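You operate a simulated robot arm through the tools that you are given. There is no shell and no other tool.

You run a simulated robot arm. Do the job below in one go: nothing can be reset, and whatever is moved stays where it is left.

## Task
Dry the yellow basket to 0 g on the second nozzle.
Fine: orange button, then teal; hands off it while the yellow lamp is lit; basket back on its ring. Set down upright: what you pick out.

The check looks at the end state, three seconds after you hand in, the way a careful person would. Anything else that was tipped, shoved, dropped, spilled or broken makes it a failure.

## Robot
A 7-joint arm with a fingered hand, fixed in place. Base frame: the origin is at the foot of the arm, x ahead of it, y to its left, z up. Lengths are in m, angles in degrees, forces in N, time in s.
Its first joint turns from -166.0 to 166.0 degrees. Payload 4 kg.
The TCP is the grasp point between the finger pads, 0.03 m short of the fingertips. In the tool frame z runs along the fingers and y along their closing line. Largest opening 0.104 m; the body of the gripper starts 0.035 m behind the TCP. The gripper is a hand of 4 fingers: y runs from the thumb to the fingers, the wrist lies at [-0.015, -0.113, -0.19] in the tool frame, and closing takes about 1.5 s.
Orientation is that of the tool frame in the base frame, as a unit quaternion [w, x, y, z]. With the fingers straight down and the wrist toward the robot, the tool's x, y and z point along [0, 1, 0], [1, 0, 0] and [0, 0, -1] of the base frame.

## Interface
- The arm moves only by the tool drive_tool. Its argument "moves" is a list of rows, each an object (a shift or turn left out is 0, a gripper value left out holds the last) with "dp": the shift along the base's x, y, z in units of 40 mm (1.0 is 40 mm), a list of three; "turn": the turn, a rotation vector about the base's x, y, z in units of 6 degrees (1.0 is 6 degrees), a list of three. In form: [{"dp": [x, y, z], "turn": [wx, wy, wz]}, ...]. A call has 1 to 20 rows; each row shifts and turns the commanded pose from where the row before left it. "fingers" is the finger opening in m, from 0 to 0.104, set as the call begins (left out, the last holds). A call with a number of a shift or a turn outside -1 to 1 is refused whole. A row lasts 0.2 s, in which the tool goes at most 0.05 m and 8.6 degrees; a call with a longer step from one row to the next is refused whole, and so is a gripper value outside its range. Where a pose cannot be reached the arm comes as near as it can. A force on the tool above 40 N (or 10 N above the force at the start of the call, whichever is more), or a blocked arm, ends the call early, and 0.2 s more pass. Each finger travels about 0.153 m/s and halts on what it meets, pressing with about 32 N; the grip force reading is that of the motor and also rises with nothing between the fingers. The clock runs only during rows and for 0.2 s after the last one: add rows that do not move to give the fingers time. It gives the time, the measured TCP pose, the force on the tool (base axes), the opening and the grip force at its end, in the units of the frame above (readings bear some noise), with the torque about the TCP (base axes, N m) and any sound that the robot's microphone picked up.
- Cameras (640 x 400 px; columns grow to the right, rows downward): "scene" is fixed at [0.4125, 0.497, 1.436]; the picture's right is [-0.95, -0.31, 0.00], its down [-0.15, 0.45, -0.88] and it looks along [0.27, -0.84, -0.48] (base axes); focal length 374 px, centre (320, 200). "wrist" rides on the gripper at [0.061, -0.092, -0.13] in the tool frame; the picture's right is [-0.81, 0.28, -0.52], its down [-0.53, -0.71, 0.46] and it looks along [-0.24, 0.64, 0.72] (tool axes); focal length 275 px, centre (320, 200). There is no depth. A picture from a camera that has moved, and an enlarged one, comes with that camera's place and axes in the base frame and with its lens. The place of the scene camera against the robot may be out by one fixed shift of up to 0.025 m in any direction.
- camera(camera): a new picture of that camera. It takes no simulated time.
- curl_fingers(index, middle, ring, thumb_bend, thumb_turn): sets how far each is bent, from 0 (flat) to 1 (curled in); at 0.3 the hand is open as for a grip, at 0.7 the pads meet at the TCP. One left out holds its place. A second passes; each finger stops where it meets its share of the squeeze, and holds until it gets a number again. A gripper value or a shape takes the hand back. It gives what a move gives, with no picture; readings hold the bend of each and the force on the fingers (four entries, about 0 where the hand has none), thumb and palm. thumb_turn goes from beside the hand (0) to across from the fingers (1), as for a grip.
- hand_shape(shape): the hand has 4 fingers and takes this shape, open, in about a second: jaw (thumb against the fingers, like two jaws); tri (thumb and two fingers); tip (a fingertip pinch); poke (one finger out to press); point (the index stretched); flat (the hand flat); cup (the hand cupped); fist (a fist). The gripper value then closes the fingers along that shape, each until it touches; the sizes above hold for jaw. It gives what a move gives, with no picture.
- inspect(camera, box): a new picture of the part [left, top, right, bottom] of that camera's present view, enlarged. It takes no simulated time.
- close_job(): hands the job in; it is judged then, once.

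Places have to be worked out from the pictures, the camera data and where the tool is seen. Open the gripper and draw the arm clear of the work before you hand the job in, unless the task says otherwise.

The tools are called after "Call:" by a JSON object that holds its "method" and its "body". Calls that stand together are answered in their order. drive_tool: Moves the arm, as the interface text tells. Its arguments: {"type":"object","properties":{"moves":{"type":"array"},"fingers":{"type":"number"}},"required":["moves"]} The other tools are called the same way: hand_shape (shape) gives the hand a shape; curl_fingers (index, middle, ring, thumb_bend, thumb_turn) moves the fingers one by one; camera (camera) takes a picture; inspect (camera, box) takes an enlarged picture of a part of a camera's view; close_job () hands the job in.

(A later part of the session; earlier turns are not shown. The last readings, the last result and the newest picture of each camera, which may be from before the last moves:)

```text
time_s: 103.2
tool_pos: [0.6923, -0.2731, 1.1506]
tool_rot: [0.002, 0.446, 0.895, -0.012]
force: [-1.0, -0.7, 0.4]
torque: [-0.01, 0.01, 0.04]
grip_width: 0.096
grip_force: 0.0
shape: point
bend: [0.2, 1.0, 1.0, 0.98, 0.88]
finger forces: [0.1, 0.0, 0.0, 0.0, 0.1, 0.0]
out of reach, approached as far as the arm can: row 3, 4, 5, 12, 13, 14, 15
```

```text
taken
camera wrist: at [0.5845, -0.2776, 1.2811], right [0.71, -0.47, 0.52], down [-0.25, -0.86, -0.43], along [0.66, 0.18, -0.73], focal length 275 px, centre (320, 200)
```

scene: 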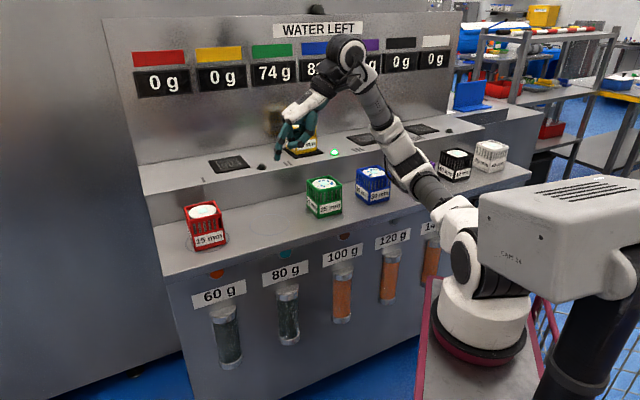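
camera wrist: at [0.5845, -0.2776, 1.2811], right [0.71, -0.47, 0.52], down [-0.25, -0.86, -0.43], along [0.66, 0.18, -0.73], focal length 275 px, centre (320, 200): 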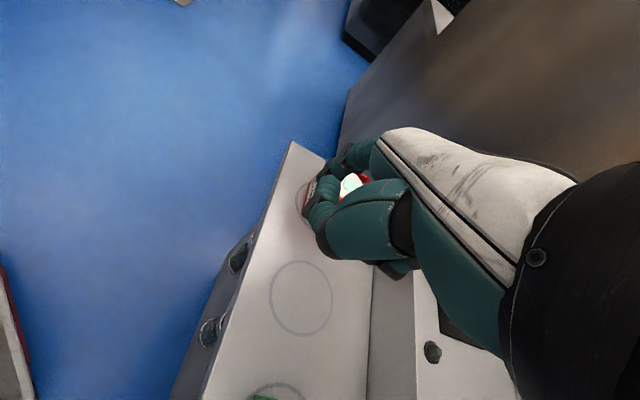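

The arm was driven into an awkward branch while yawing, with several rows out of reach, so I'll undo that turn. I'll return through the orientation sequence that worked before.

Call:
{"method": "drive_tool", "body": {"moves": [{"dp": [0.15, 0.11, 0.09], "turn": [0, 0, -1]}, {"dp": [0.15, 0.11, 0.09], "turn": [0, 0, -1]}, {"dp": [0.15, 0.11, 0.09], "turn": [0, 0, -1]}, {"dp": [0.15, 0.11, 0.09], "turn": [0, 0, -1]}, {"dp": [0.15, 0.11, 0.09], "turn": [0, 0, -1]}, {"dp": [0.15, 0.11, 0.09], "turn": [0, 0, -1]}, {"dp": [0.15, 0.11, 0.09], "turn": [0, 0, -1]}, {"dp": [0.15, 0.11, 0.09], "turn": [0, 0, -1]}, {"dp": [0.15, 0.11, 0.09], "turn": [0, 0, -1]}, {"dp": [0.15, 0.11, 0.09], "turn": [0, 0, -1]}, {"dp": [0.15, 0.11, 0.09], "turn": [0, 0, -1]}, {"dp": [0.15, 0.11, 0.09], "turn": [0, 0, -1]}, {"dp": [0.15, 0.11, 0.09], "turn": [0, 0, -1]}, {"dp": [0, 0, 0]}]}}

Call:
{"method": "camera", "body": {"camera": "scene"}}

```text
time_s: 106.2
tool_pos: [0.7689, -0.2162, 1.195]
tool_rot: [-0.003, 0.908, 0.418, -0.012]
force: [0.9, -0.7, -0.4]
torque: [-0.01, -0.01, -0.02]
grip_width: 0.0962
grip_force: 0.0
shape: point
bend: [0.2, 1.0, 1.0, 0.98, 0.88]
finger forces: [0.1, 0.0, 0.0, 0.0, 0.0, 0.0]
```

```text
taken
```

scene: 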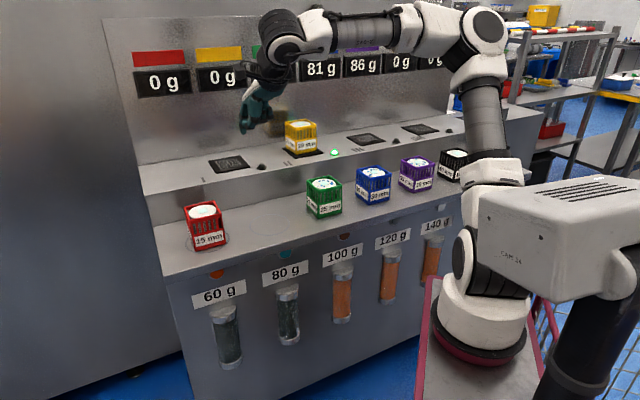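

Back in the elbow-up configuration, and no basket has been disturbed. I'll do the yaw closer in and higher up, where it worked at the start.

Call:
{"method": "drive_tool", "body": {"moves": [{"dp": [-0.85, 0.04, 0.5]}, {"dp": [-0.85, 0.04, 0.5]}, {"dp": [-0.85, 0.04, 0.5]}, {"dp": [-0.85, 0.04, 0.5]}, {"dp": [-0.85, 0.04, 0.5]}, {"dp": [-0.85, 0.04, 0.5]}, {"dp": [-0.85, 0.04, 0.5]}, {"dp": [-0.85, 0.04, 0.5]}, {"dp": [-0.85, 0.04, 0.5]}, {"dp": [-0.85, 0.04, 0.4]}, {"dp": [-0.85, 0.04, 0.2]}, {"dp": [0, 0, 0]}]}}

Call:
{"method": "camera", "body": {"camera": "scene"}}

```text
time_s: 108.8
tool_pos: [0.5858, -0.2074, 1.3623]
tool_rot: [-0.004, 0.908, 0.418, -0.011]
force: [0.2, -0.6, -0.3]
torque: [0.02, -0.01, -0.01]
grip_width: 0.096
grip_force: 0.1
shape: point
bend: [0.2, 1.0, 1.0, 0.98, 0.88]
finger forces: [0.0, 0.0, 0.0, 0.0, 0.0, 0.0]
out of reach, approached as far as the arm can: row 6, 7, 8, 9, 10, 11
```

```text
taken
```

scene: 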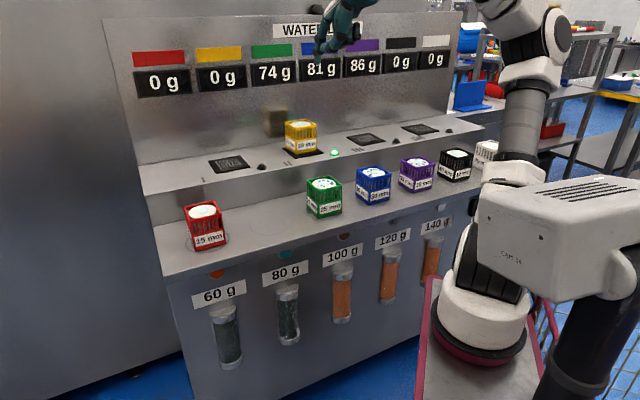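

I'll try the yaw right here at this height, in a shorter run, and check how the arm follows.

Call:
{"method": "drive_tool", "body": {"moves": [{"turn": [0, 0, 1]}, {"turn": [0, 0, 1]}, {"turn": [0, 0, 1]}, {"turn": [0, 0, 1]}, {"turn": [0, 0, 1]}, {"turn": [0, 0, 1]}, {"dp": [0, 0, 0]}]}}

Call:
{"method": "camera", "body": {"camera": "scene"}}

```text
time_s: 110.4
tool_pos: [0.5973, -0.2125, 1.3544]
tool_rot: [0.0, 0.734, 0.679, -0.011]
force: [0.3, 0.2, 0.1]
torque: [0.02, -0.03, 0.01]
grip_width: 0.0958
grip_force: 0.1
shape: point
bend: [0.2, 1.0, 1.0, 0.98, 0.88]
finger forces: [0.0, 0.0, 0.0, 0.0, 0.0, 0.0]
out of reach, approached as far as the arm can: row 1
```

```text
taken
```

scene: 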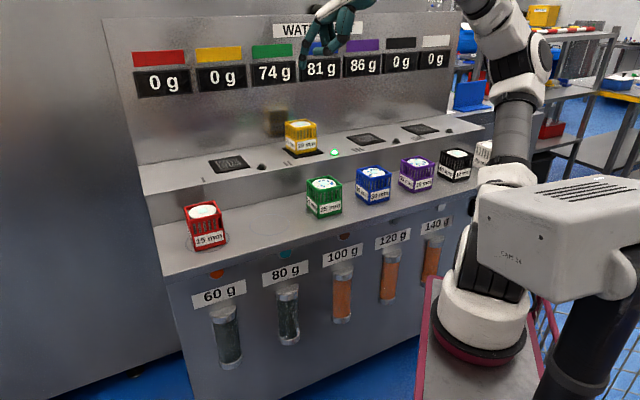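

The arm follows the yaw well here. Continuing the turn.

Call:
{"method": "drive_tool", "body": {"moves": [{"turn": [0, 0, 1]}, {"turn": [0, 0, 1]}, {"turn": [0, 0, 1]}, {"turn": [0, 0, 1]}, {"turn": [0, 0, 1]}, {"turn": [0, 0, 1]}, {"turn": [0, 0, 1]}, {"turn": [0, 0, 1]}, {"dp": [0, 0, 0]}, {"dp": [0, 0, 0]}]}}

Call:
{"method": "camera", "body": {"camera": "scene"}}

```text
time_s: 112.6
tool_pos: [0.6133, -0.1839, 1.3383]
tool_rot: [0.002, 0.398, 0.917, -0.011]
force: [0.6, 0.6, -0.4]
torque: [0.03, 0.02, -0.01]
grip_width: 0.096
grip_force: 0.1
shape: point
bend: [0.2, 1.0, 1.0, 0.98, 0.88]
finger forces: [0.1, 0.1, 0.0, 0.1, 0.0, 0.1]
out of reach, approached as far as the arm can: row 7, 8
```

```text
taken
```

scene: 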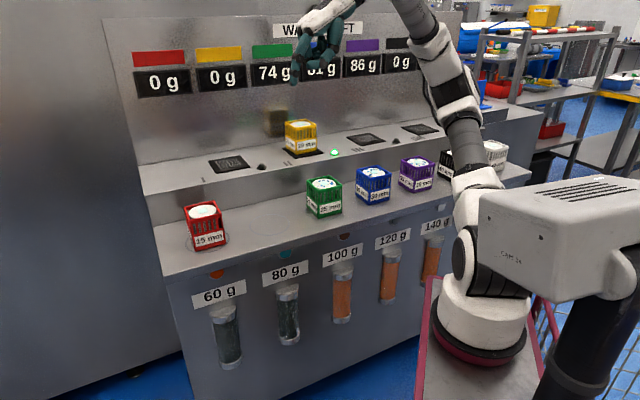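

This branch straightens the arm and strains its limits, so I won't use it near the baskets. I'll turn back to the palm-outward heading first.

Call:
{"method": "drive_tool", "body": {"moves": [{"turn": [0, 0, -1]}, {"turn": [0, 0, -1]}, {"turn": [0, 0, -1]}, {"turn": [0, 0, -1]}, {"turn": [0, 0, -1]}, {"turn": [0, 0, -1]}, {"turn": [0, 0, -1]}, {"turn": [0, 0, -1]}, {"turn": [0, 0, -1]}, {"turn": [0, 0, -1]}, {"turn": [0, 0, -1]}, {"turn": [0, 0, -1]}, {"turn": [0, 0, -1]}, {"turn": [0, 0, -1]}, {"turn": [0, 0, -0.68]}, {"dp": [0, 0, 0]}]}}

Call:
{"method": "camera", "body": {"camera": "scene"}}

```text
time_s: 116.0
tool_pos: [0.6143, -0.1828, 1.3388]
tool_rot: [-0.003, 0.923, 0.386, -0.01]
force: [-0.2, -0.7, 0.3]
torque: [-0.01, 0.0, 0.01]
grip_width: 0.0958
grip_force: 0.1
shape: point
bend: [0.2, 1.0, 1.0, 0.98, 0.88]
finger forces: [0.0, 0.1, 0.0, 0.0, 0.1, 0.0]
```

```text
taken
```

scene: 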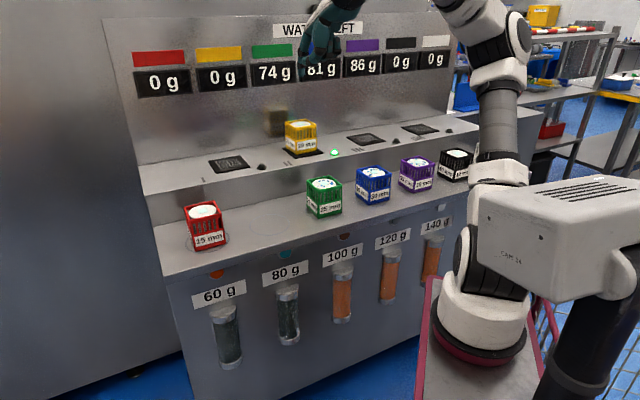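

I'll undo the motion history instead: tilt back to the pressing pose in free space, then replay the un-tilt path that earlier led to the good configuration.

Call:
{"method": "drive_tool", "body": {"moves": [{"dp": [0.68, -0.11, -0.58]}, {"dp": [0.68, -0.11, -0.58]}, {"dp": [0.68, -0.11, -0.58]}, {"dp": [0.68, -0.11, -0.58]}, {"dp": [0.68, -0.11, -0.58]}, {"dp": [0.68, -0.11, -0.58]}, {"dp": [0, 0, 0]}]}}

Call:
{"method": "drive_tool", "body": {"moves": [{"dp": [-0.04, 0.32, -0.05], "turn": [-0.707, -0.707, 0]}, {"dp": [-0.04, 0.32, -0.05], "turn": [-0.707, -0.707, 0]}, {"dp": [-0.04, 0.32, -0.05], "turn": [-0.707, -0.707, 0]}, {"dp": [-0.04, 0.32, -0.05], "turn": [-0.707, -0.707, 0]}, {"dp": [-0.04, 0.32, -0.1], "turn": [-0.707, -0.707, 0]}, {"dp": [-0.04, 0.32, -0.1], "turn": [-0.707, -0.707, 0]}, {"dp": [-0.04, 0.32, -0.1], "turn": [-0.707, -0.707, 0]}, {"dp": [-0.04, 0.32, -0.1], "turn": [-0.707, -0.707, 0]}, {"dp": [-0.04, 0.32, -0.1], "turn": [-0.707, -0.707, 0]}, {"dp": [-0.04, 0.32, -0.1], "turn": [-0.707, -0.707, 0]}, {"dp": [-0.04, 0.32, -0.1], "turn": [-0.707, -0.707, 0]}, {"dp": [-0.04, 0.32, -0.1], "turn": [-0.707, -0.707, 0]}, {"dp": [0, 0, 0]}]}}

Call:
{"method": "camera", "body": {"camera": "scene"}}

```text
time_s: 117.6
tool_pos: [0.7778, -0.2108, 1.1993]
tool_rot: [-0.004, 0.922, 0.386, -0.011]
force: [0.3, -0.1, -0.7]
torque: [0.02, 0.02, 0.02]
grip_width: 0.096
grip_force: 0.1
shape: point
bend: [0.2, 1.0, 1.0, 0.98, 0.88]
finger forces: [0.0, 0.0, 0.1, 0.1, 0.0, 0.0]
```

```text
time_s: 120.4
tool_pos: [0.7582, -0.0546, 1.1598]
tool_rot: [0.541, 0.752, 0.309, 0.214]
force: [0.2, -0.7, 0.7]
torque: [-0.02, 0.01, 0.02]
grip_width: 0.0961
grip_force: 0.1
shape: point
bend: [0.2, 1.0, 1.0, 0.98, 0.88]
finger forces: [0.0, 0.0, 0.0, 0.1, 0.0, 0.0]
```

```text
taken
```

scene: 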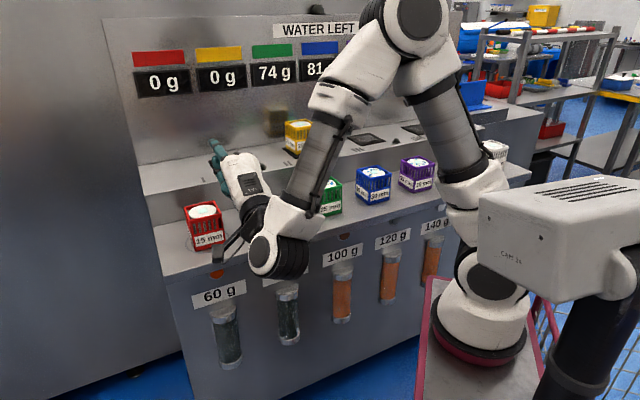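

The arm now looks just as it did right after the earlier roll. I'll step to that same spot and roll the hand back by 90° about its own axis.

Call:
{"method": "drive_tool", "body": {"moves": [{"dp": [0.07, -0.75, 0.07], "turn": [-0.707, -0.707, 0]}, {"dp": [0.07, -0.75, 0.07]}, {"dp": [0.07, -0.75, 0.07]}, {"dp": [0.07, -0.75, 0.07]}, {"dp": [0, 0, 0]}]}}

Call:
{"method": "drive_tool", "body": {"moves": [{"turn": [-0.69, 0.69, 0.21]}, {"turn": [-0.69, 0.69, 0.21]}, {"turn": [-0.69, 0.69, 0.21]}, {"turn": [-0.69, 0.69, 0.21]}, {"turn": [-0.69, 0.69, 0.21]}, {"turn": [-0.69, 0.69, 0.21]}, {"turn": [-0.69, 0.69, 0.21]}, {"dp": [0, 0, 0]}]}}

Call:
{"method": "camera", "body": {"camera": "scene"}}

```text
time_s: 121.6
tool_pos: [0.7699, -0.1748, 1.1697]
tool_rot: [0.578, 0.723, 0.298, 0.231]
force: [-0.2, -0.5, 0.0]
torque: [-0.02, 0.0, -0.02]
grip_width: 0.0959
grip_force: 0.1
shape: point
bend: [0.2, 1.0, 1.0, 0.98, 0.88]
finger forces: [0.0, 0.0, 0.0, 0.0, 0.0, 0.0]
```

```text
time_s: 123.4
tool_pos: [0.7698, -0.1761, 1.1703]
tool_rot: [0.628, 0.567, 0.532, 0.006]
force: [-0.8, -0.3, 0.6]
torque: [0.03, 0.0, 0.0]
grip_width: 0.0963
grip_force: 0.1
shape: point
bend: [0.2, 1.0, 1.0, 0.98, 0.88]
finger forces: [0.0, 0.1, 0.0, 0.1, 0.0, 0.0]
```

```text
taken
```

scene: 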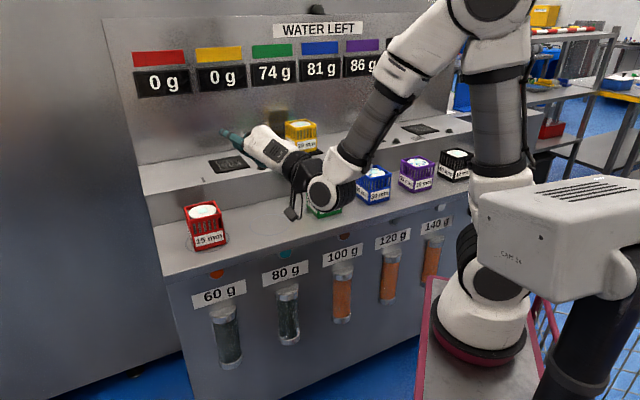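

No reach problems so far. Completing the roll.

Call:
{"method": "drive_tool", "body": {"moves": [{"turn": [-0.69, 0.69, 0.21]}, {"turn": [-0.69, 0.69, 0.21]}, {"turn": [-0.69, 0.69, 0.21]}, {"turn": [-0.69, 0.69, 0.21]}, {"turn": [-0.69, 0.69, 0.21]}, {"turn": [-0.69, 0.69, 0.21]}, {"turn": [-0.69, 0.69, 0.21]}, {"turn": [-0.69, 0.69, 0.21]}, {"dp": [0, 0, 0]}]}}

Call:
{"method": "camera", "body": {"camera": "scene"}}

```text
time_s: 125.4
tool_pos: [0.7701, -0.1743, 1.1704]
tool_rot: [0.584, 0.297, 0.713, -0.25]
force: [0.3, 0.9, 0.0]
torque: [0.02, -0.01, 0.02]
grip_width: 0.0962
grip_force: 0.1
shape: point
bend: [0.2, 1.0, 1.0, 0.98, 0.88]
finger forces: [0.1, 0.0, 0.0, 0.0, 0.0, 0.0]
```

```text
taken
```

scene: 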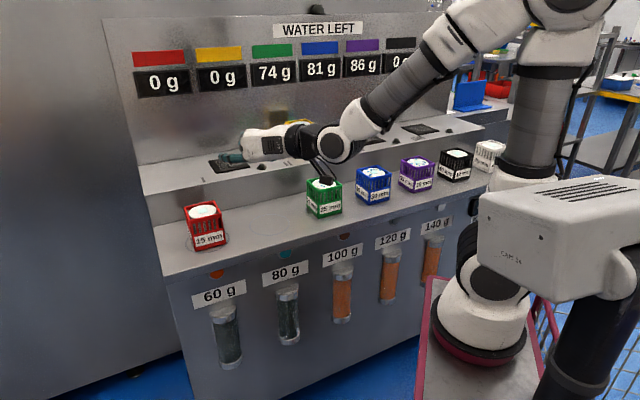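

The hand is back in the good configuration (y along the counter, ~79° tilt). I'll un-tilt to 30°, raise slightly and open the hand.

Call:
{"method": "drive_tool", "body": {"moves": [{"dp": [0, -0.5, 0.2], "turn": [0.72, 0.7, 0.02]}, {"dp": [0, -0.5, 0.2], "turn": [0.72, 0.7, 0.02]}, {"dp": [0, -0.5, 0.1], "turn": [0.72, 0.7, 0.02]}, {"dp": [0, -0.5, 0], "turn": [0.72, 0.7, 0.02]}, {"dp": [0, -0.5, 0], "turn": [0.72, 0.7, 0.02]}, {"dp": [0, -0.5, 0], "turn": [0.72, 0.7, 0.02]}, {"dp": [0, -0.5, 0], "turn": [0.72, 0.7, 0.02]}, {"dp": [0, -0.5, 0], "turn": [0.72, 0.7, 0.02]}, {"dp": [0, 0, 0]}]}}

Call:
{"method": "curl_fingers", "body": {"index": 0.17, "middle": 0.17, "ring": 0.17, "thumb_bend": 0.2, "thumb_turn": 1.0}}

Call:
{"method": "camera", "body": {"camera": "scene"}}

Call:
{"method": "camera", "body": {"camera": "wrist"}}

```text
time_s: 127.4
tool_pos: [0.7716, -0.3222, 1.1923]
tool_rot: [0.269, 0.363, 0.886, -0.102]
force: [0.5, 0.0, 0.1]
torque: [-0.04, -0.04, -0.04]
grip_width: 0.0962
grip_force: 0.0
shape: point
bend: [0.2, 1.0, 1.0, 0.98, 0.88]
finger forces: [0.0, 0.0, 0.0, 0.0, 0.0, 0.0]
out of reach, approached as far as the arm can: row 4, 5
```

```text
time_s: 128.4
tool_pos: [0.7718, -0.3218, 1.1914]
tool_rot: [0.268, 0.364, 0.886, -0.102]
force: [0.4, 0.2, -0.6]
torque: [-0.01, 0.01, -0.04]
grip_width: 0.1291
grip_force: 0.1
shape: fingers
bend: [0.17, 0.17, 0.17, 0.2, 0.97]
finger forces: [0.0, 0.0, 0.0, 0.0, 0.1, 0.0]
```

```text
taken
```

scene: 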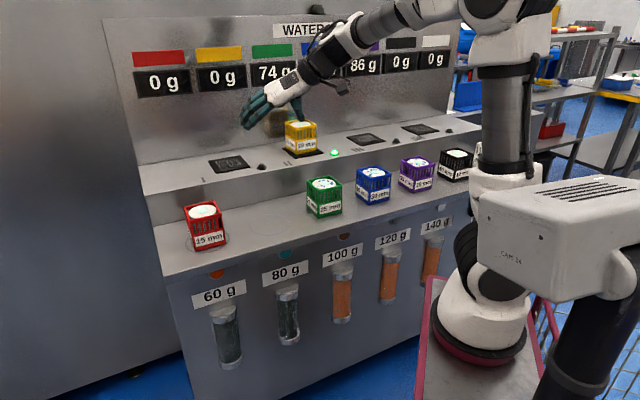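

```text
taken
camera wrist: at [0.6201, -0.3034, 1.267], right [0.46, -0.09, 0.88], down [0.0, -1.0, -0.1], along [0.89, 0.04, -0.46], focal length 275 px, centre (320, 200)
```

wrist: 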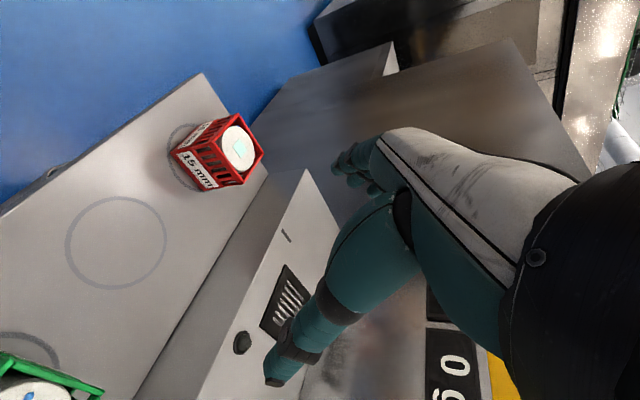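

The hand is open and in good shape at about 33° tilt. I'll trim the tilt to 30° and move above the yellow basket on nozzle II.

Call:
{"method": "drive_tool", "body": {"moves": [{"dp": [0.16, -0.9, 0], "turn": [0.29, 0.49, 0]}, {"dp": [0.16, -0.9, 0]}, {"dp": [0.16, -0.9, 0]}, {"dp": [0.16, -0.9, 0]}, {"dp": [0.16, -0.9, 0]}, {"dp": [0.16, -0.9, 0]}, {"dp": [0.16, -0.9, 0]}, {"dp": [0.16, -0.9, 0]}, {"dp": [0.16, -0.9, 0]}, {"dp": [0, 0, 0]}, {"dp": [0, 0, 0]}]}}

Call:
{"method": "camera", "body": {"camera": "wrist"}}

Call:
{"method": "inspect", "body": {"camera": "scene", "box": [220, 50, 400, 170]}}

```text
time_s: 130.8
tool_pos: [0.8292, -0.6466, 1.192]
tool_rot: [0.24, 0.366, 0.894, -0.098]
force: [-1.2, -0.3, 0.7]
torque: [0.0, -0.01, 0.01]
grip_width: 0.1292
grip_force: 0.0
shape: fingers
bend: [0.17, 0.17, 0.17, 0.2, 0.97]
finger forces: [0.1, 0.1, 0.0, 0.0, 0.1, 0.0]
```

```text
taken
camera wrist: at [0.6813, -0.6301, 1.2747], right [0.51, -0.11, 0.85], down [-0.01, -0.99, -0.13], along [0.86, 0.06, -0.5], focal length 275 px, centre (320, 200)
```

wrist: 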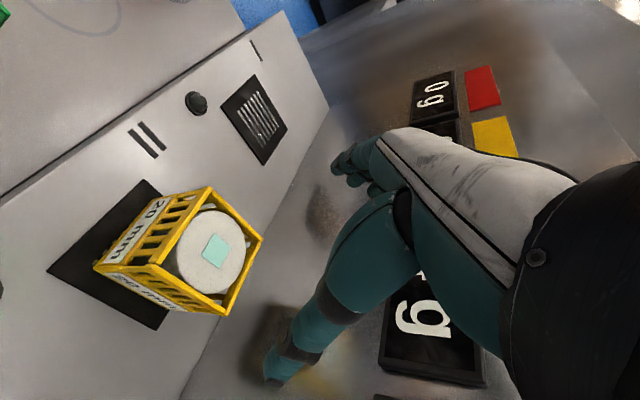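

```text
3.33 times, centred on (310, 110) of scene
camera zoom: at [0.4125, 0.497, 1.436], right [-0.95, -0.31, 0.0], down [-0.15, 0.45, -0.88], along [0.27, -0.84, -0.48], focal length 1248 px, centre (353, 500)
```

zoom: 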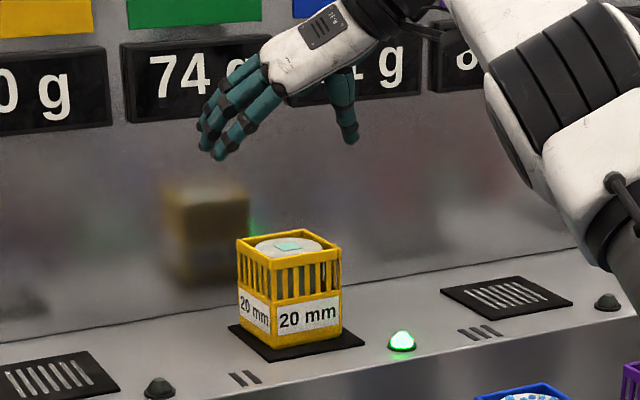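

The basket is dry, with no drops on top. I'll descend over it with the hand wide open to the same grasp height as when I released it.

Call:
{"method": "drive_tool", "body": {"moves": [{"dp": [0.03, 0.02, -0.8]}, {"dp": [0.03, 0, -0.8]}, {"dp": [0, 0, -0.6]}, {"dp": [0, 0, -0.5]}, {"dp": [0, 0, -0.4]}, {"dp": [0, 0, 0]}, {"dp": [0, 0, 0]}]}}

Call:
{"method": "camera", "body": {"camera": "wrist"}}

Call:
{"method": "inspect", "body": {"camera": "scene", "box": [240, 90, 360, 170]}}

```text
time_s: 132.4
tool_pos: [0.8334, -0.6459, 1.0683]
tool_rot: [0.241, 0.365, 0.894, -0.097]
force: [-0.3, 0.5, 0.2]
torque: [-0.01, 0.02, -0.01]
grip_width: 0.1292
grip_force: 0.1
shape: fingers
bend: [0.17, 0.17, 0.17, 0.2, 0.97]
finger forces: [0.1, 0.0, 0.0, 0.1, 0.0, 0.1]
```

```text
taken
camera wrist: at [0.6845, -0.6291, 1.1506], right [0.51, -0.11, 0.85], down [-0.01, -0.99, -0.13], along [0.86, 0.06, -0.5], focal length 275 px, centre (320, 200)
```

wrist: 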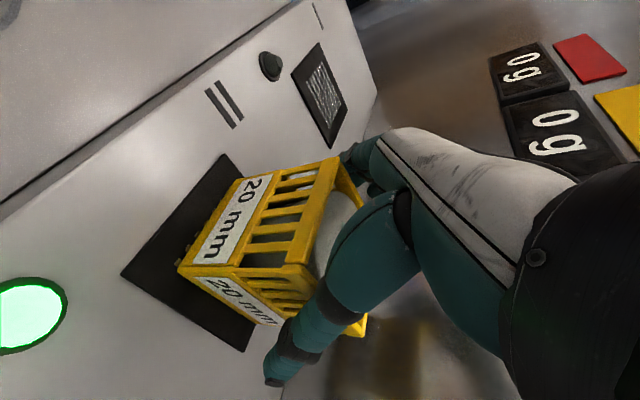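

```text
5.00 times, centred on (300, 130) of scene
camera zoom: at [0.4125, 0.497, 1.436], right [-0.95, -0.31, 0.0], down [-0.15, 0.45, -0.88], along [0.27, -0.84, -0.48], focal length 1872 px, centre (420, 550)
```

zoom: 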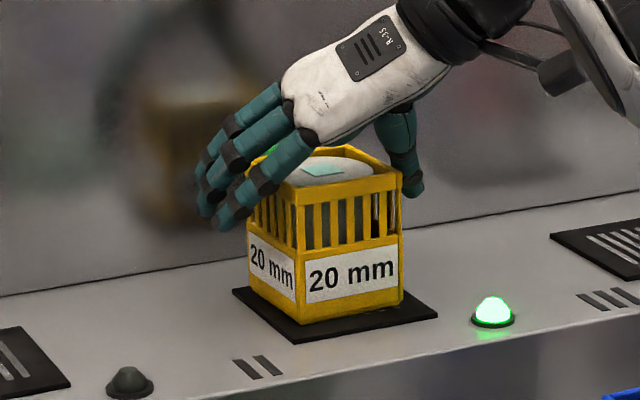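

The basket sits in the hand just as at the first pick. Closing the grip.

Call:
{"method": "drive_tool", "body": {"fingers": 0.05, "moves": [{"dp": [0, 0, 0]}, {"dp": [0, 0, 0]}, {"dp": [0, 0, 0]}, {"dp": [0, 0, 0]}, {"dp": [0, 0, 0]}, {"dp": [0, 0, 0]}, {"dp": [0, 0, 0]}, {"dp": [0, 0, 0]}]}}

Call:
{"method": "inspect", "body": {"camera": "scene", "box": [240, 90, 360, 170]}}

```text
time_s: 134.2
tool_pos: [0.8318, -0.6451, 1.0712]
tool_rot: [0.24, 0.365, 0.894, -0.098]
force: [5.6, -13.6, 24.0]
torque: [-0.7, 1.06, 0.63]
grip_width: 0.0
grip_force: 0.0
shape: point
bend: [0.2, 0.36, 0.8, 0.55, 0.79]
finger forces: [0.9, 32.3, 35.0, 0.0, 72.6, 0.1]
```

```text
5.00 times, centred on (300, 130) of scene
camera zoom: at [0.4125, 0.497, 1.436], right [-0.95, -0.31, 0.0], down [-0.15, 0.45, -0.88], along [0.27, -0.84, -0.48], focal length 1872 px, centre (420, 550)
```

zoom: 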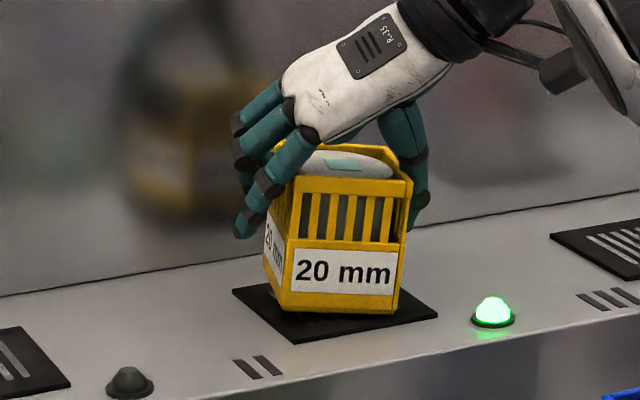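

The gripper value closed along the last named shape ("point"), not jaw, so the basket is held crookedly. I'll reopen all the fingers gently and let it settle.

Call:
{"method": "curl_fingers", "body": {"index": 0.17, "middle": 0.17, "ring": 0.17, "thumb_bend": 0.2, "thumb_turn": 1.0}}

Call:
{"method": "inspect", "body": {"camera": "scene", "box": [240, 90, 360, 170]}}

Call:
{"method": "camera", "body": {"camera": "wrist"}}

```text
time_s: 135.2
tool_pos: [0.8318, -0.645, 1.0677]
tool_rot: [0.24, 0.366, 0.894, -0.098]
force: [-0.7, -0.5, 0.6]
torque: [0.0, 0.02, 0.03]
grip_width: 0.1294
grip_force: 0.0
shape: fingers
bend: [0.17, 0.17, 0.17, 0.2, 0.97]
finger forces: [0.1, 0.0, 0.0, 0.0, 0.0, 0.1]
```

```text
5.00 times, centred on (300, 130) of scene
camera zoom: at [0.4125, 0.497, 1.436], right [-0.95, -0.31, 0.0], down [-0.15, 0.45, -0.88], along [0.27, -0.84, -0.48], focal length 1872 px, centre (420, 550)
```

zoom: 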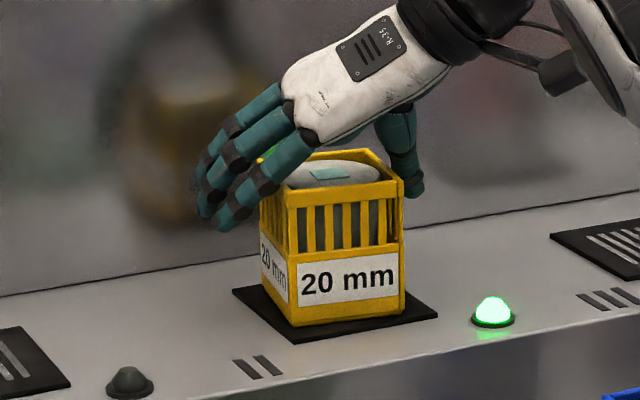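

```text
taken
camera wrist: at [0.6843, -0.6292, 1.1506], right [0.51, -0.11, 0.85], down [-0.01, -0.99, -0.13], along [0.86, 0.06, -0.5], focal length 275 px, centre (320, 200)
```

wrist: 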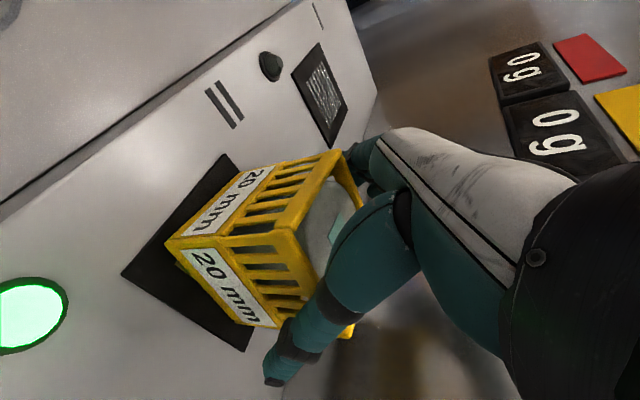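

The basket settled upright on the plate, just turned a little. I'll lift the hand clear, set the jaw shape, and re-measure the basket's yaw from above.

Call:
{"method": "drive_tool", "body": {"moves": [{"dp": [0, 0, 0.5]}, {"dp": [0, 0, 0.8]}, {"dp": [0, 0, 0.9]}, {"dp": [0, 0, 0.8]}, {"dp": [0, 0, 0]}]}}

Call:
{"method": "hand_shape", "body": {"shape": "jaw"}}

Call:
{"method": "camera", "body": {"camera": "wrist"}}

Call:
{"method": "inspect", "body": {"camera": "wrist", "box": [20, 140, 300, 360]}}

Call:
{"method": "inspect", "body": {"camera": "scene", "box": [240, 90, 360, 170]}}

```text
time_s: 136.4
tool_pos: [0.833, -0.6457, 1.1876]
tool_rot: [0.241, 0.365, 0.894, -0.098]
force: [0.6, -0.2, 0.9]
torque: [-0.02, -0.01, 0.01]
grip_width: 0.1295
grip_force: 0.2
shape: fingers
bend: [0.17, 0.17, 0.17, 0.2, 0.97]
finger forces: [0.0, 0.1, 0.1, 0.0, 0.1, 0.0]
```

```text
time_s: 137.3
tool_pos: [0.8312, -0.6452, 1.1879]
tool_rot: [0.241, 0.365, 0.894, -0.097]
force: [0.4, 0.1, 0.9]
torque: [-0.02, 0.01, 0.03]
grip_width: 0.104
grip_force: 0.1
shape: jaw
bend: [0.3, 0.3, 0.3, 0.3, 0.97]
finger forces: [0.1, 0.1, 0.0, 0.0, 0.0, 0.1]
```

```text
taken
camera wrist: at [0.6843, -0.6292, 1.2702], right [0.51, -0.11, 0.85], down [-0.01, -0.99, -0.13], along [0.86, 0.06, -0.5], focal length 275 px, centre (320, 200)
```

wrist: 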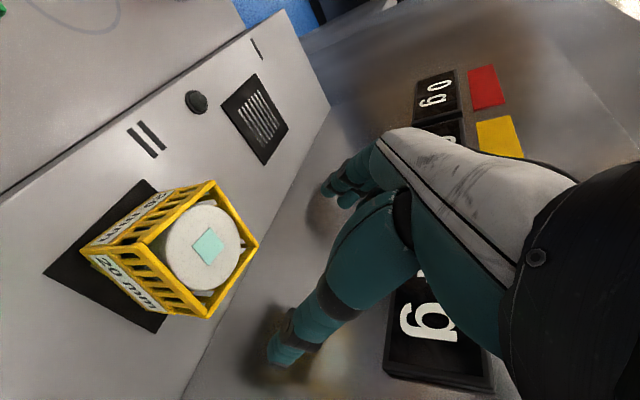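

```text
1.82 times, centred on (160, 250) of wrist
camera zoom: at [0.6843, -0.6292, 1.2702], right [0.51, -0.11, 0.85], down [-0.01, -0.99, -0.13], along [0.86, 0.06, -0.5], focal length 500 px, centre (611, 109)
```

zoom: 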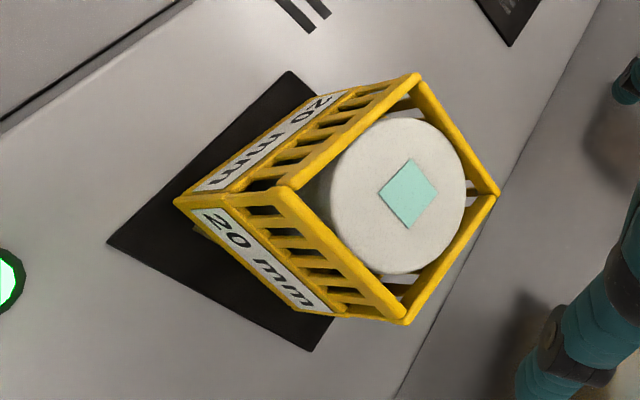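

```text
5.00 times, centred on (300, 130) of scene
camera zoom: at [0.4125, 0.497, 1.436], right [-0.95, -0.31, 0.0], down [-0.15, 0.45, -0.88], along [0.27, -0.84, -0.48], focal length 1872 px, centre (420, 550)
```

zoom: 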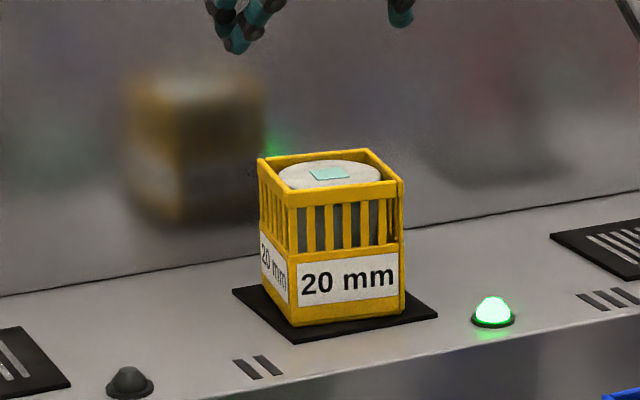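

The basket is upright, its centre at (0.828, -0.643), turned −9° from square. I'll open wide, yaw the hand −9° to match, and descend again.

Call:
{"method": "curl_fingers", "body": {"index": 0.17, "middle": 0.17, "ring": 0.17, "thumb_bend": 0.2, "thumb_turn": 1.0}}

Call:
{"method": "drive_tool", "body": {"moves": [{"dp": [-0.07, 0.07, 0], "turn": [0, 0, -0.78]}, {"dp": [-0.07, 0.07, 0], "turn": [0, 0, -0.78]}, {"dp": [0, 0, -0.5]}, {"dp": [0, 0, -0.5]}, {"dp": [0, 0, 0]}, {"dp": [0, 0, 0]}]}}

Call:
{"method": "camera", "body": {"camera": "wrist"}}

Call:
{"method": "inspect", "body": {"camera": "scene", "box": [240, 70, 360, 170]}}

```text
time_s: 138.3
tool_pos: [0.8325, -0.6452, 1.1874]
tool_rot: [0.24, 0.365, 0.894, -0.098]
force: [-0.6, 0.4, 0.4]
torque: [0.02, -0.04, -0.01]
grip_width: 0.1297
grip_force: 0.0
shape: fingers
bend: [0.17, 0.17, 0.17, 0.2, 0.97]
finger forces: [0.0, 0.0, 0.1, 0.0, 0.0, 0.0]
```

```text
time_s: 139.7
tool_pos: [0.8264, -0.6401, 1.1484]
tool_rot: [0.231, 0.437, 0.861, -0.118]
force: [0.1, 0.0, 0.2]
torque: [0.02, 0.01, 0.0]
grip_width: 0.1298
grip_force: 0.0
shape: fingers
bend: [0.17, 0.17, 0.17, 0.2, 0.97]
finger forces: [0.0, 0.0, 0.0, 0.0, 0.0, 0.1]
```

```text
taken
camera wrist: at [0.6835, -0.5997, 1.2309], right [0.48, -0.19, 0.85], down [-0.17, -0.98, -0.13], along [0.86, -0.08, -0.5], focal length 275 px, centre (320, 200)
```

wrist: 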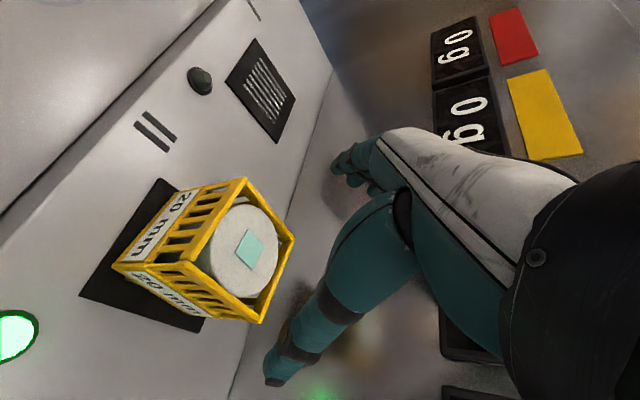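

```text
4.00 times, centred on (300, 120) of scene
camera zoom: at [0.4125, 0.497, 1.436], right [-0.95, -0.31, 0.0], down [-0.15, 0.45, -0.88], along [0.27, -0.84, -0.48], focal length 1497 px, centre (400, 520)
```

zoom: 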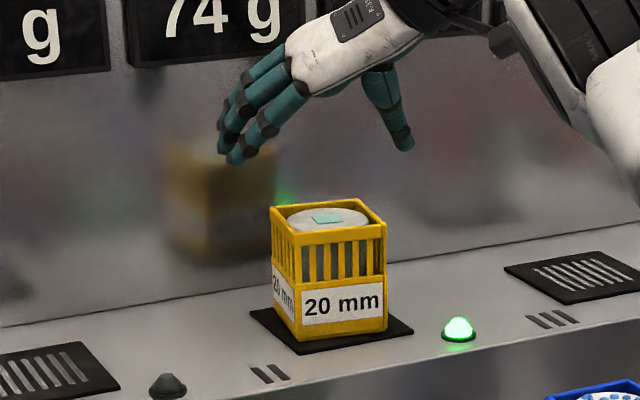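

The view matches the first pick closely. Descending to the grasp height.

Call:
{"method": "drive_tool", "body": {"moves": [{"dp": [0, 0, -0.6]}, {"dp": [0, 0, -0.5]}, {"dp": [0, 0, -0.5]}, {"dp": [0, 0, -0.4]}, {"dp": [0, 0, 0]}, {"dp": [0, 0, 0]}]}}

Call:
{"method": "camera", "body": {"camera": "wrist"}}

Call:
{"method": "inspect", "body": {"camera": "scene", "box": [240, 90, 360, 170]}}

```text
time_s: 141.1
tool_pos: [0.8276, -0.6396, 1.0702]
tool_rot: [0.231, 0.438, 0.861, -0.117]
force: [-0.4, 0.2, -0.4]
torque: [0.02, -0.02, -0.01]
grip_width: 0.1293
grip_force: 0.0
shape: fingers
bend: [0.17, 0.17, 0.17, 0.2, 0.97]
finger forces: [0.1, 0.1, 0.1, 0.0, 0.1, 0.0]
```

```text
taken
camera wrist: at [0.6837, -0.5998, 1.1512], right [0.48, -0.19, 0.85], down [-0.17, -0.98, -0.13], along [0.86, -0.08, -0.5], focal length 275 px, centre (320, 200)
```

wrist: 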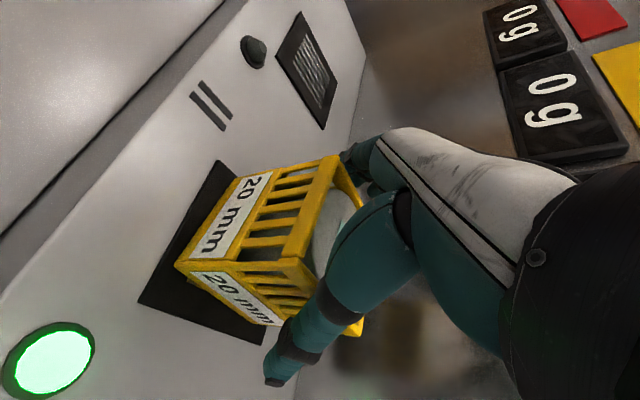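

```text
5.00 times, centred on (300, 130) of scene
camera zoom: at [0.4125, 0.497, 1.436], right [-0.95, -0.31, 0.0], down [-0.15, 0.45, -0.88], along [0.27, -0.84, -0.48], focal length 1872 px, centre (420, 550)
```

zoom: 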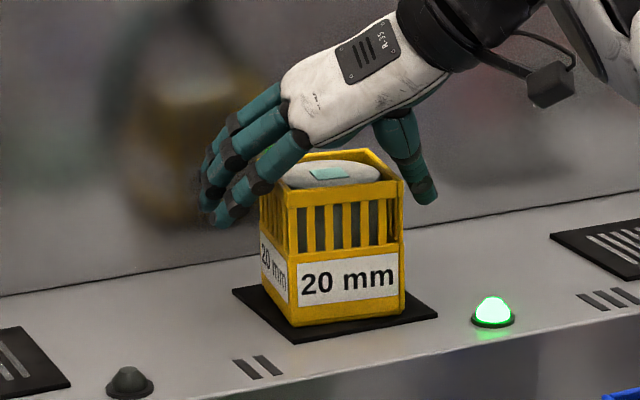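

Aligned. Closing with the jaw shape this time.

Call:
{"method": "drive_tool", "body": {"fingers": 0.05, "moves": [{"dp": [0, 0, 0]}, {"dp": [0, 0, 0]}, {"dp": [0, 0, 0]}, {"dp": [0, 0, 0]}, {"dp": [0, 0, 0]}, {"dp": [0, 0, 0]}, {"dp": [0, 0, 0]}, {"dp": [0, 0, 0]}]}}

Call:
{"method": "inspect", "body": {"camera": "scene", "box": [240, 90, 360, 170]}}

Call:
{"method": "camera", "body": {"camera": "wrist"}}

```text
time_s: 142.9
tool_pos: [0.8272, -0.6387, 1.0691]
tool_rot: [0.232, 0.438, 0.861, -0.117]
force: [2.7, 2.9, 2.0]
torque: [0.08, -0.01, 0.06]
grip_width: 0.0743
grip_force: 31.7
shape: jaw
bend: [0.27, 0.36, 0.33, 0.59, 0.99]
finger forces: [23.5, 10.4, 4.2, 0.0, 32.6, 0.0]
```

```text
5.00 times, centred on (300, 130) of scene
camera zoom: at [0.4125, 0.497, 1.436], right [-0.95, -0.31, 0.0], down [-0.15, 0.45, -0.88], along [0.27, -0.84, -0.48], focal length 1872 px, centre (420, 550)
```

zoom: 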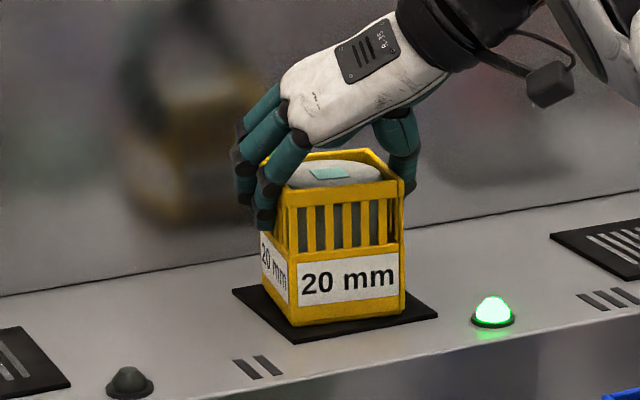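

```text
taken
camera wrist: at [0.6839, -0.5996, 1.1515], right [0.48, -0.19, 0.85], down [-0.17, -0.98, -0.13], along [0.86, -0.08, -0.5], focal length 275 px, centre (320, 200)
```

wrist: 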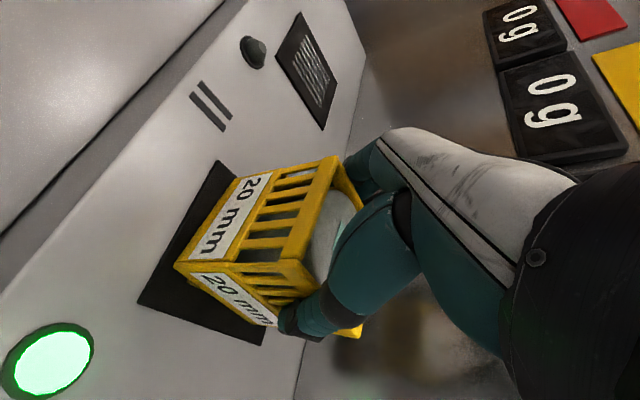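

Firm, even grip (0.074 m). Lifting slowly, then carrying it back over its ring while undoing the 9° yaw.

Call:
{"method": "drive_tool", "body": {"moves": [{"dp": [0, 0, 0.25]}, {"dp": [0, 0, 0.5]}, {"dp": [0, 0, 0.9]}, {"dp": [0, 0, 0.9]}, {"dp": [0, 0, 0.2]}]}}

Call:
{"method": "inspect", "body": {"camera": "scene", "box": [220, 50, 400, 170]}}

```text
time_s: 144.1
tool_pos: [0.8274, -0.6394, 1.1783]
tool_rot: [0.231, 0.437, 0.862, -0.117]
force: [-0.3, 0.2, -6.5]
torque: [-0.02, 0.01, 0.01]
grip_width: 0.0742
grip_force: 32.0
shape: jaw
bend: [0.27, 0.36, 0.34, 0.59, 0.98]
finger forces: [20.6, 9.8, 3.9, 0.1, 33.8, 0.0]
```

```text
3.33 times, centred on (310, 110) of scene
camera zoom: at [0.4125, 0.497, 1.436], right [-0.95, -0.31, 0.0], down [-0.15, 0.45, -0.88], along [0.27, -0.84, -0.48], focal length 1248 px, centre (353, 500)
```

zoom: 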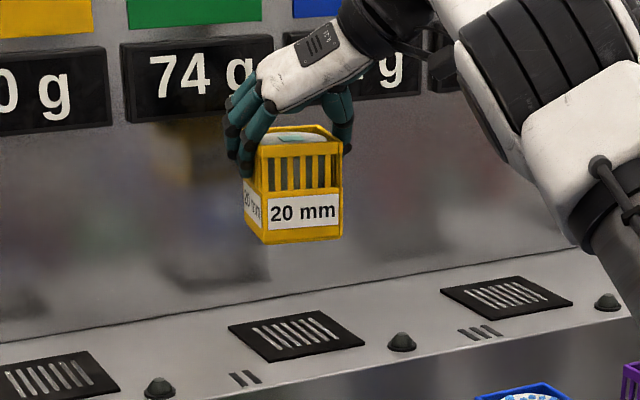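

The basket hangs level and the nozzle lamp is off. Carrying it over to its ring.

Call:
{"method": "drive_tool", "body": {"moves": [{"dp": [-0.055, 0.9, 0], "turn": [0, 0, 0.31]}, {"dp": [-0.055, 0.9, 0], "turn": [0, 0, 0.31]}, {"dp": [-0.055, 0.9, 0], "turn": [0, 0, 0.31]}, {"dp": [-0.055, 0.9, 0], "turn": [0, 0, 0.31]}, {"dp": [-0.055, 0.9, 0], "turn": [0, 0, 0.31]}, {"dp": [-0.055, 0.9, 0]}, {"dp": [-0.055, 0.9, 0]}, {"dp": [-0.055, 0.9, 0]}, {"dp": [-0.055, 0.9, 0]}, {"dp": [0, 0, 0]}, {"dp": [0, 0, 0]}]}}

Call:
{"method": "camera", "body": {"camera": "wrist"}}

Call:
{"method": "camera", "body": {"camera": "scene"}}

```text
time_s: 146.5
tool_pos: [0.8069, -0.3157, 1.1792]
tool_rot: [0.24, 0.365, 0.894, -0.099]
force: [-0.3, -0.3, -6.5]
torque: [0.0, 0.04, 0.02]
grip_width: 0.0743
grip_force: 32.2
shape: jaw
bend: [0.27, 0.37, 0.34, 0.59, 0.98]
finger forces: [20.5, 9.7, 3.9, 0.0, 33.6, 0.1]
```

```text
taken
camera wrist: at [0.6587, -0.2992, 1.2608], right [0.51, -0.11, 0.85], down [-0.01, -0.99, -0.13], along [0.86, 0.06, -0.5], focal length 275 px, centre (320, 200)
```

wrist: 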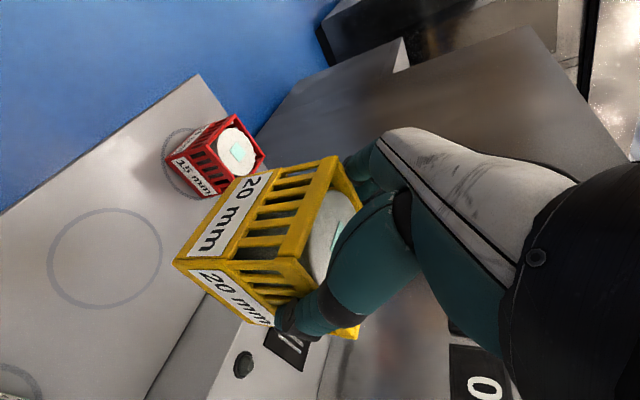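

```text
taken
```

scene: 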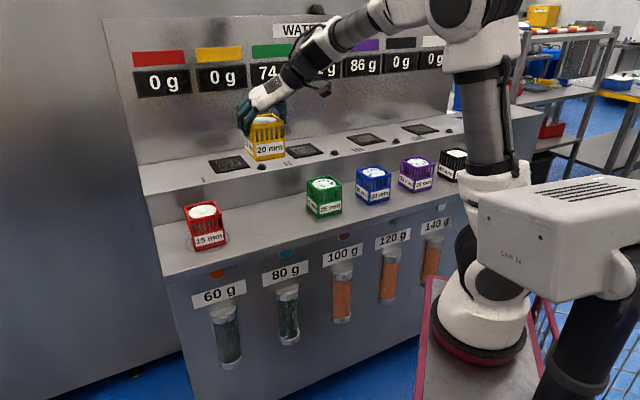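

The held basket is level and the ring is clearly visible below. With the perspective correction its centre is at about (0.812, -0.320), so I'll nudge 2 mm and lower in stages.

Call:
{"method": "drive_tool", "body": {"moves": [{"dp": [0.03, 0.02, -0.8]}, {"dp": [0.03, 0.01, -0.8]}, {"dp": [0, 0, -0.8]}, {"dp": [0, 0, -0.8]}, {"dp": [0, 0, -0.7]}, {"dp": [0, 0, 0]}, {"dp": [0, 0, 0]}]}}

Call:
{"method": "camera", "body": {"camera": "wrist"}}

Call:
{"method": "inspect", "body": {"camera": "scene", "box": [180, 110, 380, 250]}}

```text
time_s: 148.1
tool_pos: [0.8095, -0.3159, 1.0231]
tool_rot: [0.24, 0.365, 0.894, -0.098]
force: [0.1, -0.1, -5.3]
torque: [0.01, 0.0, 0.01]
grip_width: 0.0739
grip_force: 31.5
shape: jaw
bend: [0.27, 0.37, 0.34, 0.59, 0.98]
finger forces: [20.1, 9.7, 4.0, 0.1, 33.3, 0.0]
```

```text
taken
camera wrist: at [0.6623, -0.299, 1.1052], right [0.51, -0.11, 0.85], down [-0.01, -0.99, -0.13], along [0.86, 0.06, -0.5], focal length 275 px, centre (320, 200)
```

wrist: 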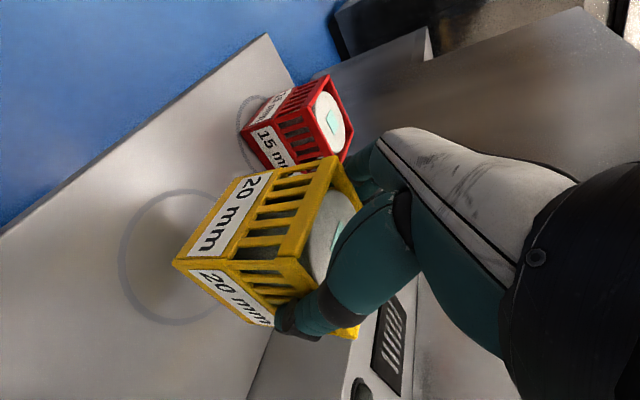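

```text
2.86 times, centred on (280, 180) of scene
camera zoom: at [0.4125, 0.497, 1.436], right [-0.95, -0.31, 0.0], down [-0.15, 0.45, -0.88], along [0.27, -0.84, -0.48], focal length 1070 px, centre (434, 257)
```

zoom: 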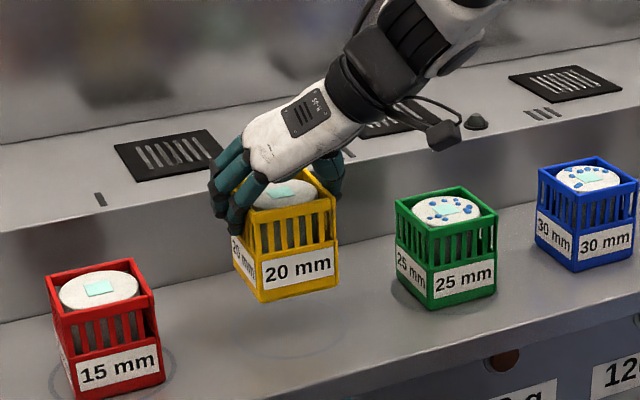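

On track over the ring. Lowering further to just above the counter.

Call:
{"method": "drive_tool", "body": {"moves": [{"dp": [0, 0, -0.5]}, {"dp": [0, 0, -0.4]}, {"dp": [0, 0, -0.25]}, {"dp": [0, 0, 0]}]}}

Call:
{"method": "drive_tool", "body": {"moves": [{"dp": [0, 0, -0.08]}, {"dp": [0, 0, -0.06]}, {"dp": [0, 0, 0]}]}}

Call:
{"method": "inspect", "body": {"camera": "scene", "box": [180, 150, 340, 250]}}

```text
time_s: 149.1
tool_pos: [0.8096, -0.3153, 0.9761]
tool_rot: [0.241, 0.366, 0.894, -0.097]
force: [-0.4, 0.1, -5.3]
torque: [0.02, 0.01, 0.0]
grip_width: 0.074
grip_force: 31.8
shape: jaw
bend: [0.27, 0.37, 0.34, 0.59, 0.98]
finger forces: [20.2, 9.6, 3.9, 0.1, 33.2, 0.0]
```

```text
time_s: 149.9
tool_pos: [0.8092, -0.3154, 0.9707]
tool_rot: [0.24, 0.365, 0.894, -0.098]
force: [0.6, 0.6, -5.7]
torque: [0.03, 0.02, -0.01]
grip_width: 0.0742
grip_force: 31.7
shape: jaw
bend: [0.27, 0.37, 0.34, 0.59, 0.98]
finger forces: [20.1, 9.8, 3.9, 0.1, 33.2, 0.1]
```

```text
4.00 times, centred on (260, 200) of scene
camera zoom: at [0.4125, 0.497, 1.436], right [-0.95, -0.31, 0.0], down [-0.15, 0.45, -0.88], along [0.27, -0.84, -0.48], focal length 1497 px, centre (560, 200)
```

zoom: 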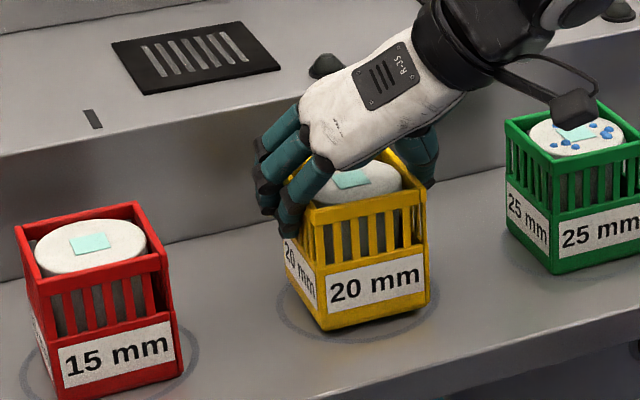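

Still carrying the weight; the basket is well inside its ring. A few more millimetres.

Call:
{"method": "drive_tool", "body": {"moves": [{"dp": [0, 0, -0.05]}, {"dp": [0, 0, -0.05]}, {"dp": [0, 0, 0]}]}}

```text
time_s: 150.7
tool_pos: [0.8094, -0.3153, 0.966]
tool_rot: [0.241, 0.366, 0.894, -0.098]
force: [1.2, 0.4, -6.1]
torque: [0.01, 0.02, 0.03]
grip_width: 0.0739
grip_force: 31.8
shape: jaw
bend: [0.27, 0.37, 0.34, 0.59, 0.98]
finger forces: [20.0, 9.7, 3.9, 0.1, 33.1, 0.1]
```

Call:
{"method": "drive_tool", "body": {"moves": [{"dp": [0, 0, -0.05]}, {"dp": [0, 0, -0.03]}, {"dp": [0, 0, 0]}]}}

Call:
{"method": "inspect", "body": {"camera": "scene", "box": [180, 150, 340, 250]}}

```text
time_s: 151.5
tool_pos: [0.8097, -0.3133, 0.9659]
tool_rot: [0.241, 0.366, 0.894, -0.097]
force: [-0.2, 2.3, 8.9]
torque: [-0.12, 0.22, -0.13]
grip_width: 0.0741
grip_force: 32.0
shape: jaw
bend: [0.27, 0.37, 0.34, 0.59, 0.99]
finger forces: [22.3, 10.3, 4.8, 0.0, 34.2, 0.0]
```

```text
4.00 times, centred on (260, 200) of scene
camera zoom: at [0.4125, 0.497, 1.436], right [-0.95, -0.31, 0.0], down [-0.15, 0.45, -0.88], along [0.27, -0.84, -0.48], focal length 1497 px, centre (560, 200)
```

zoom: 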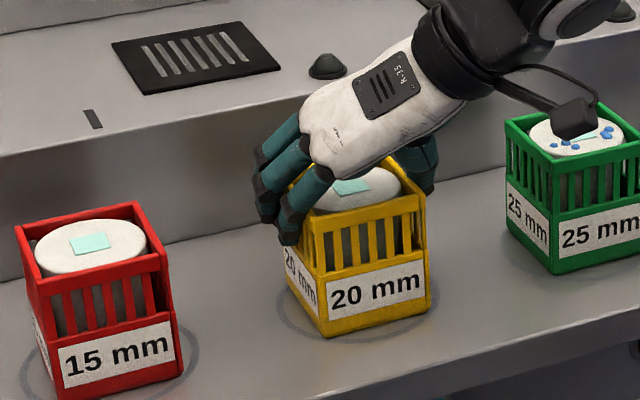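

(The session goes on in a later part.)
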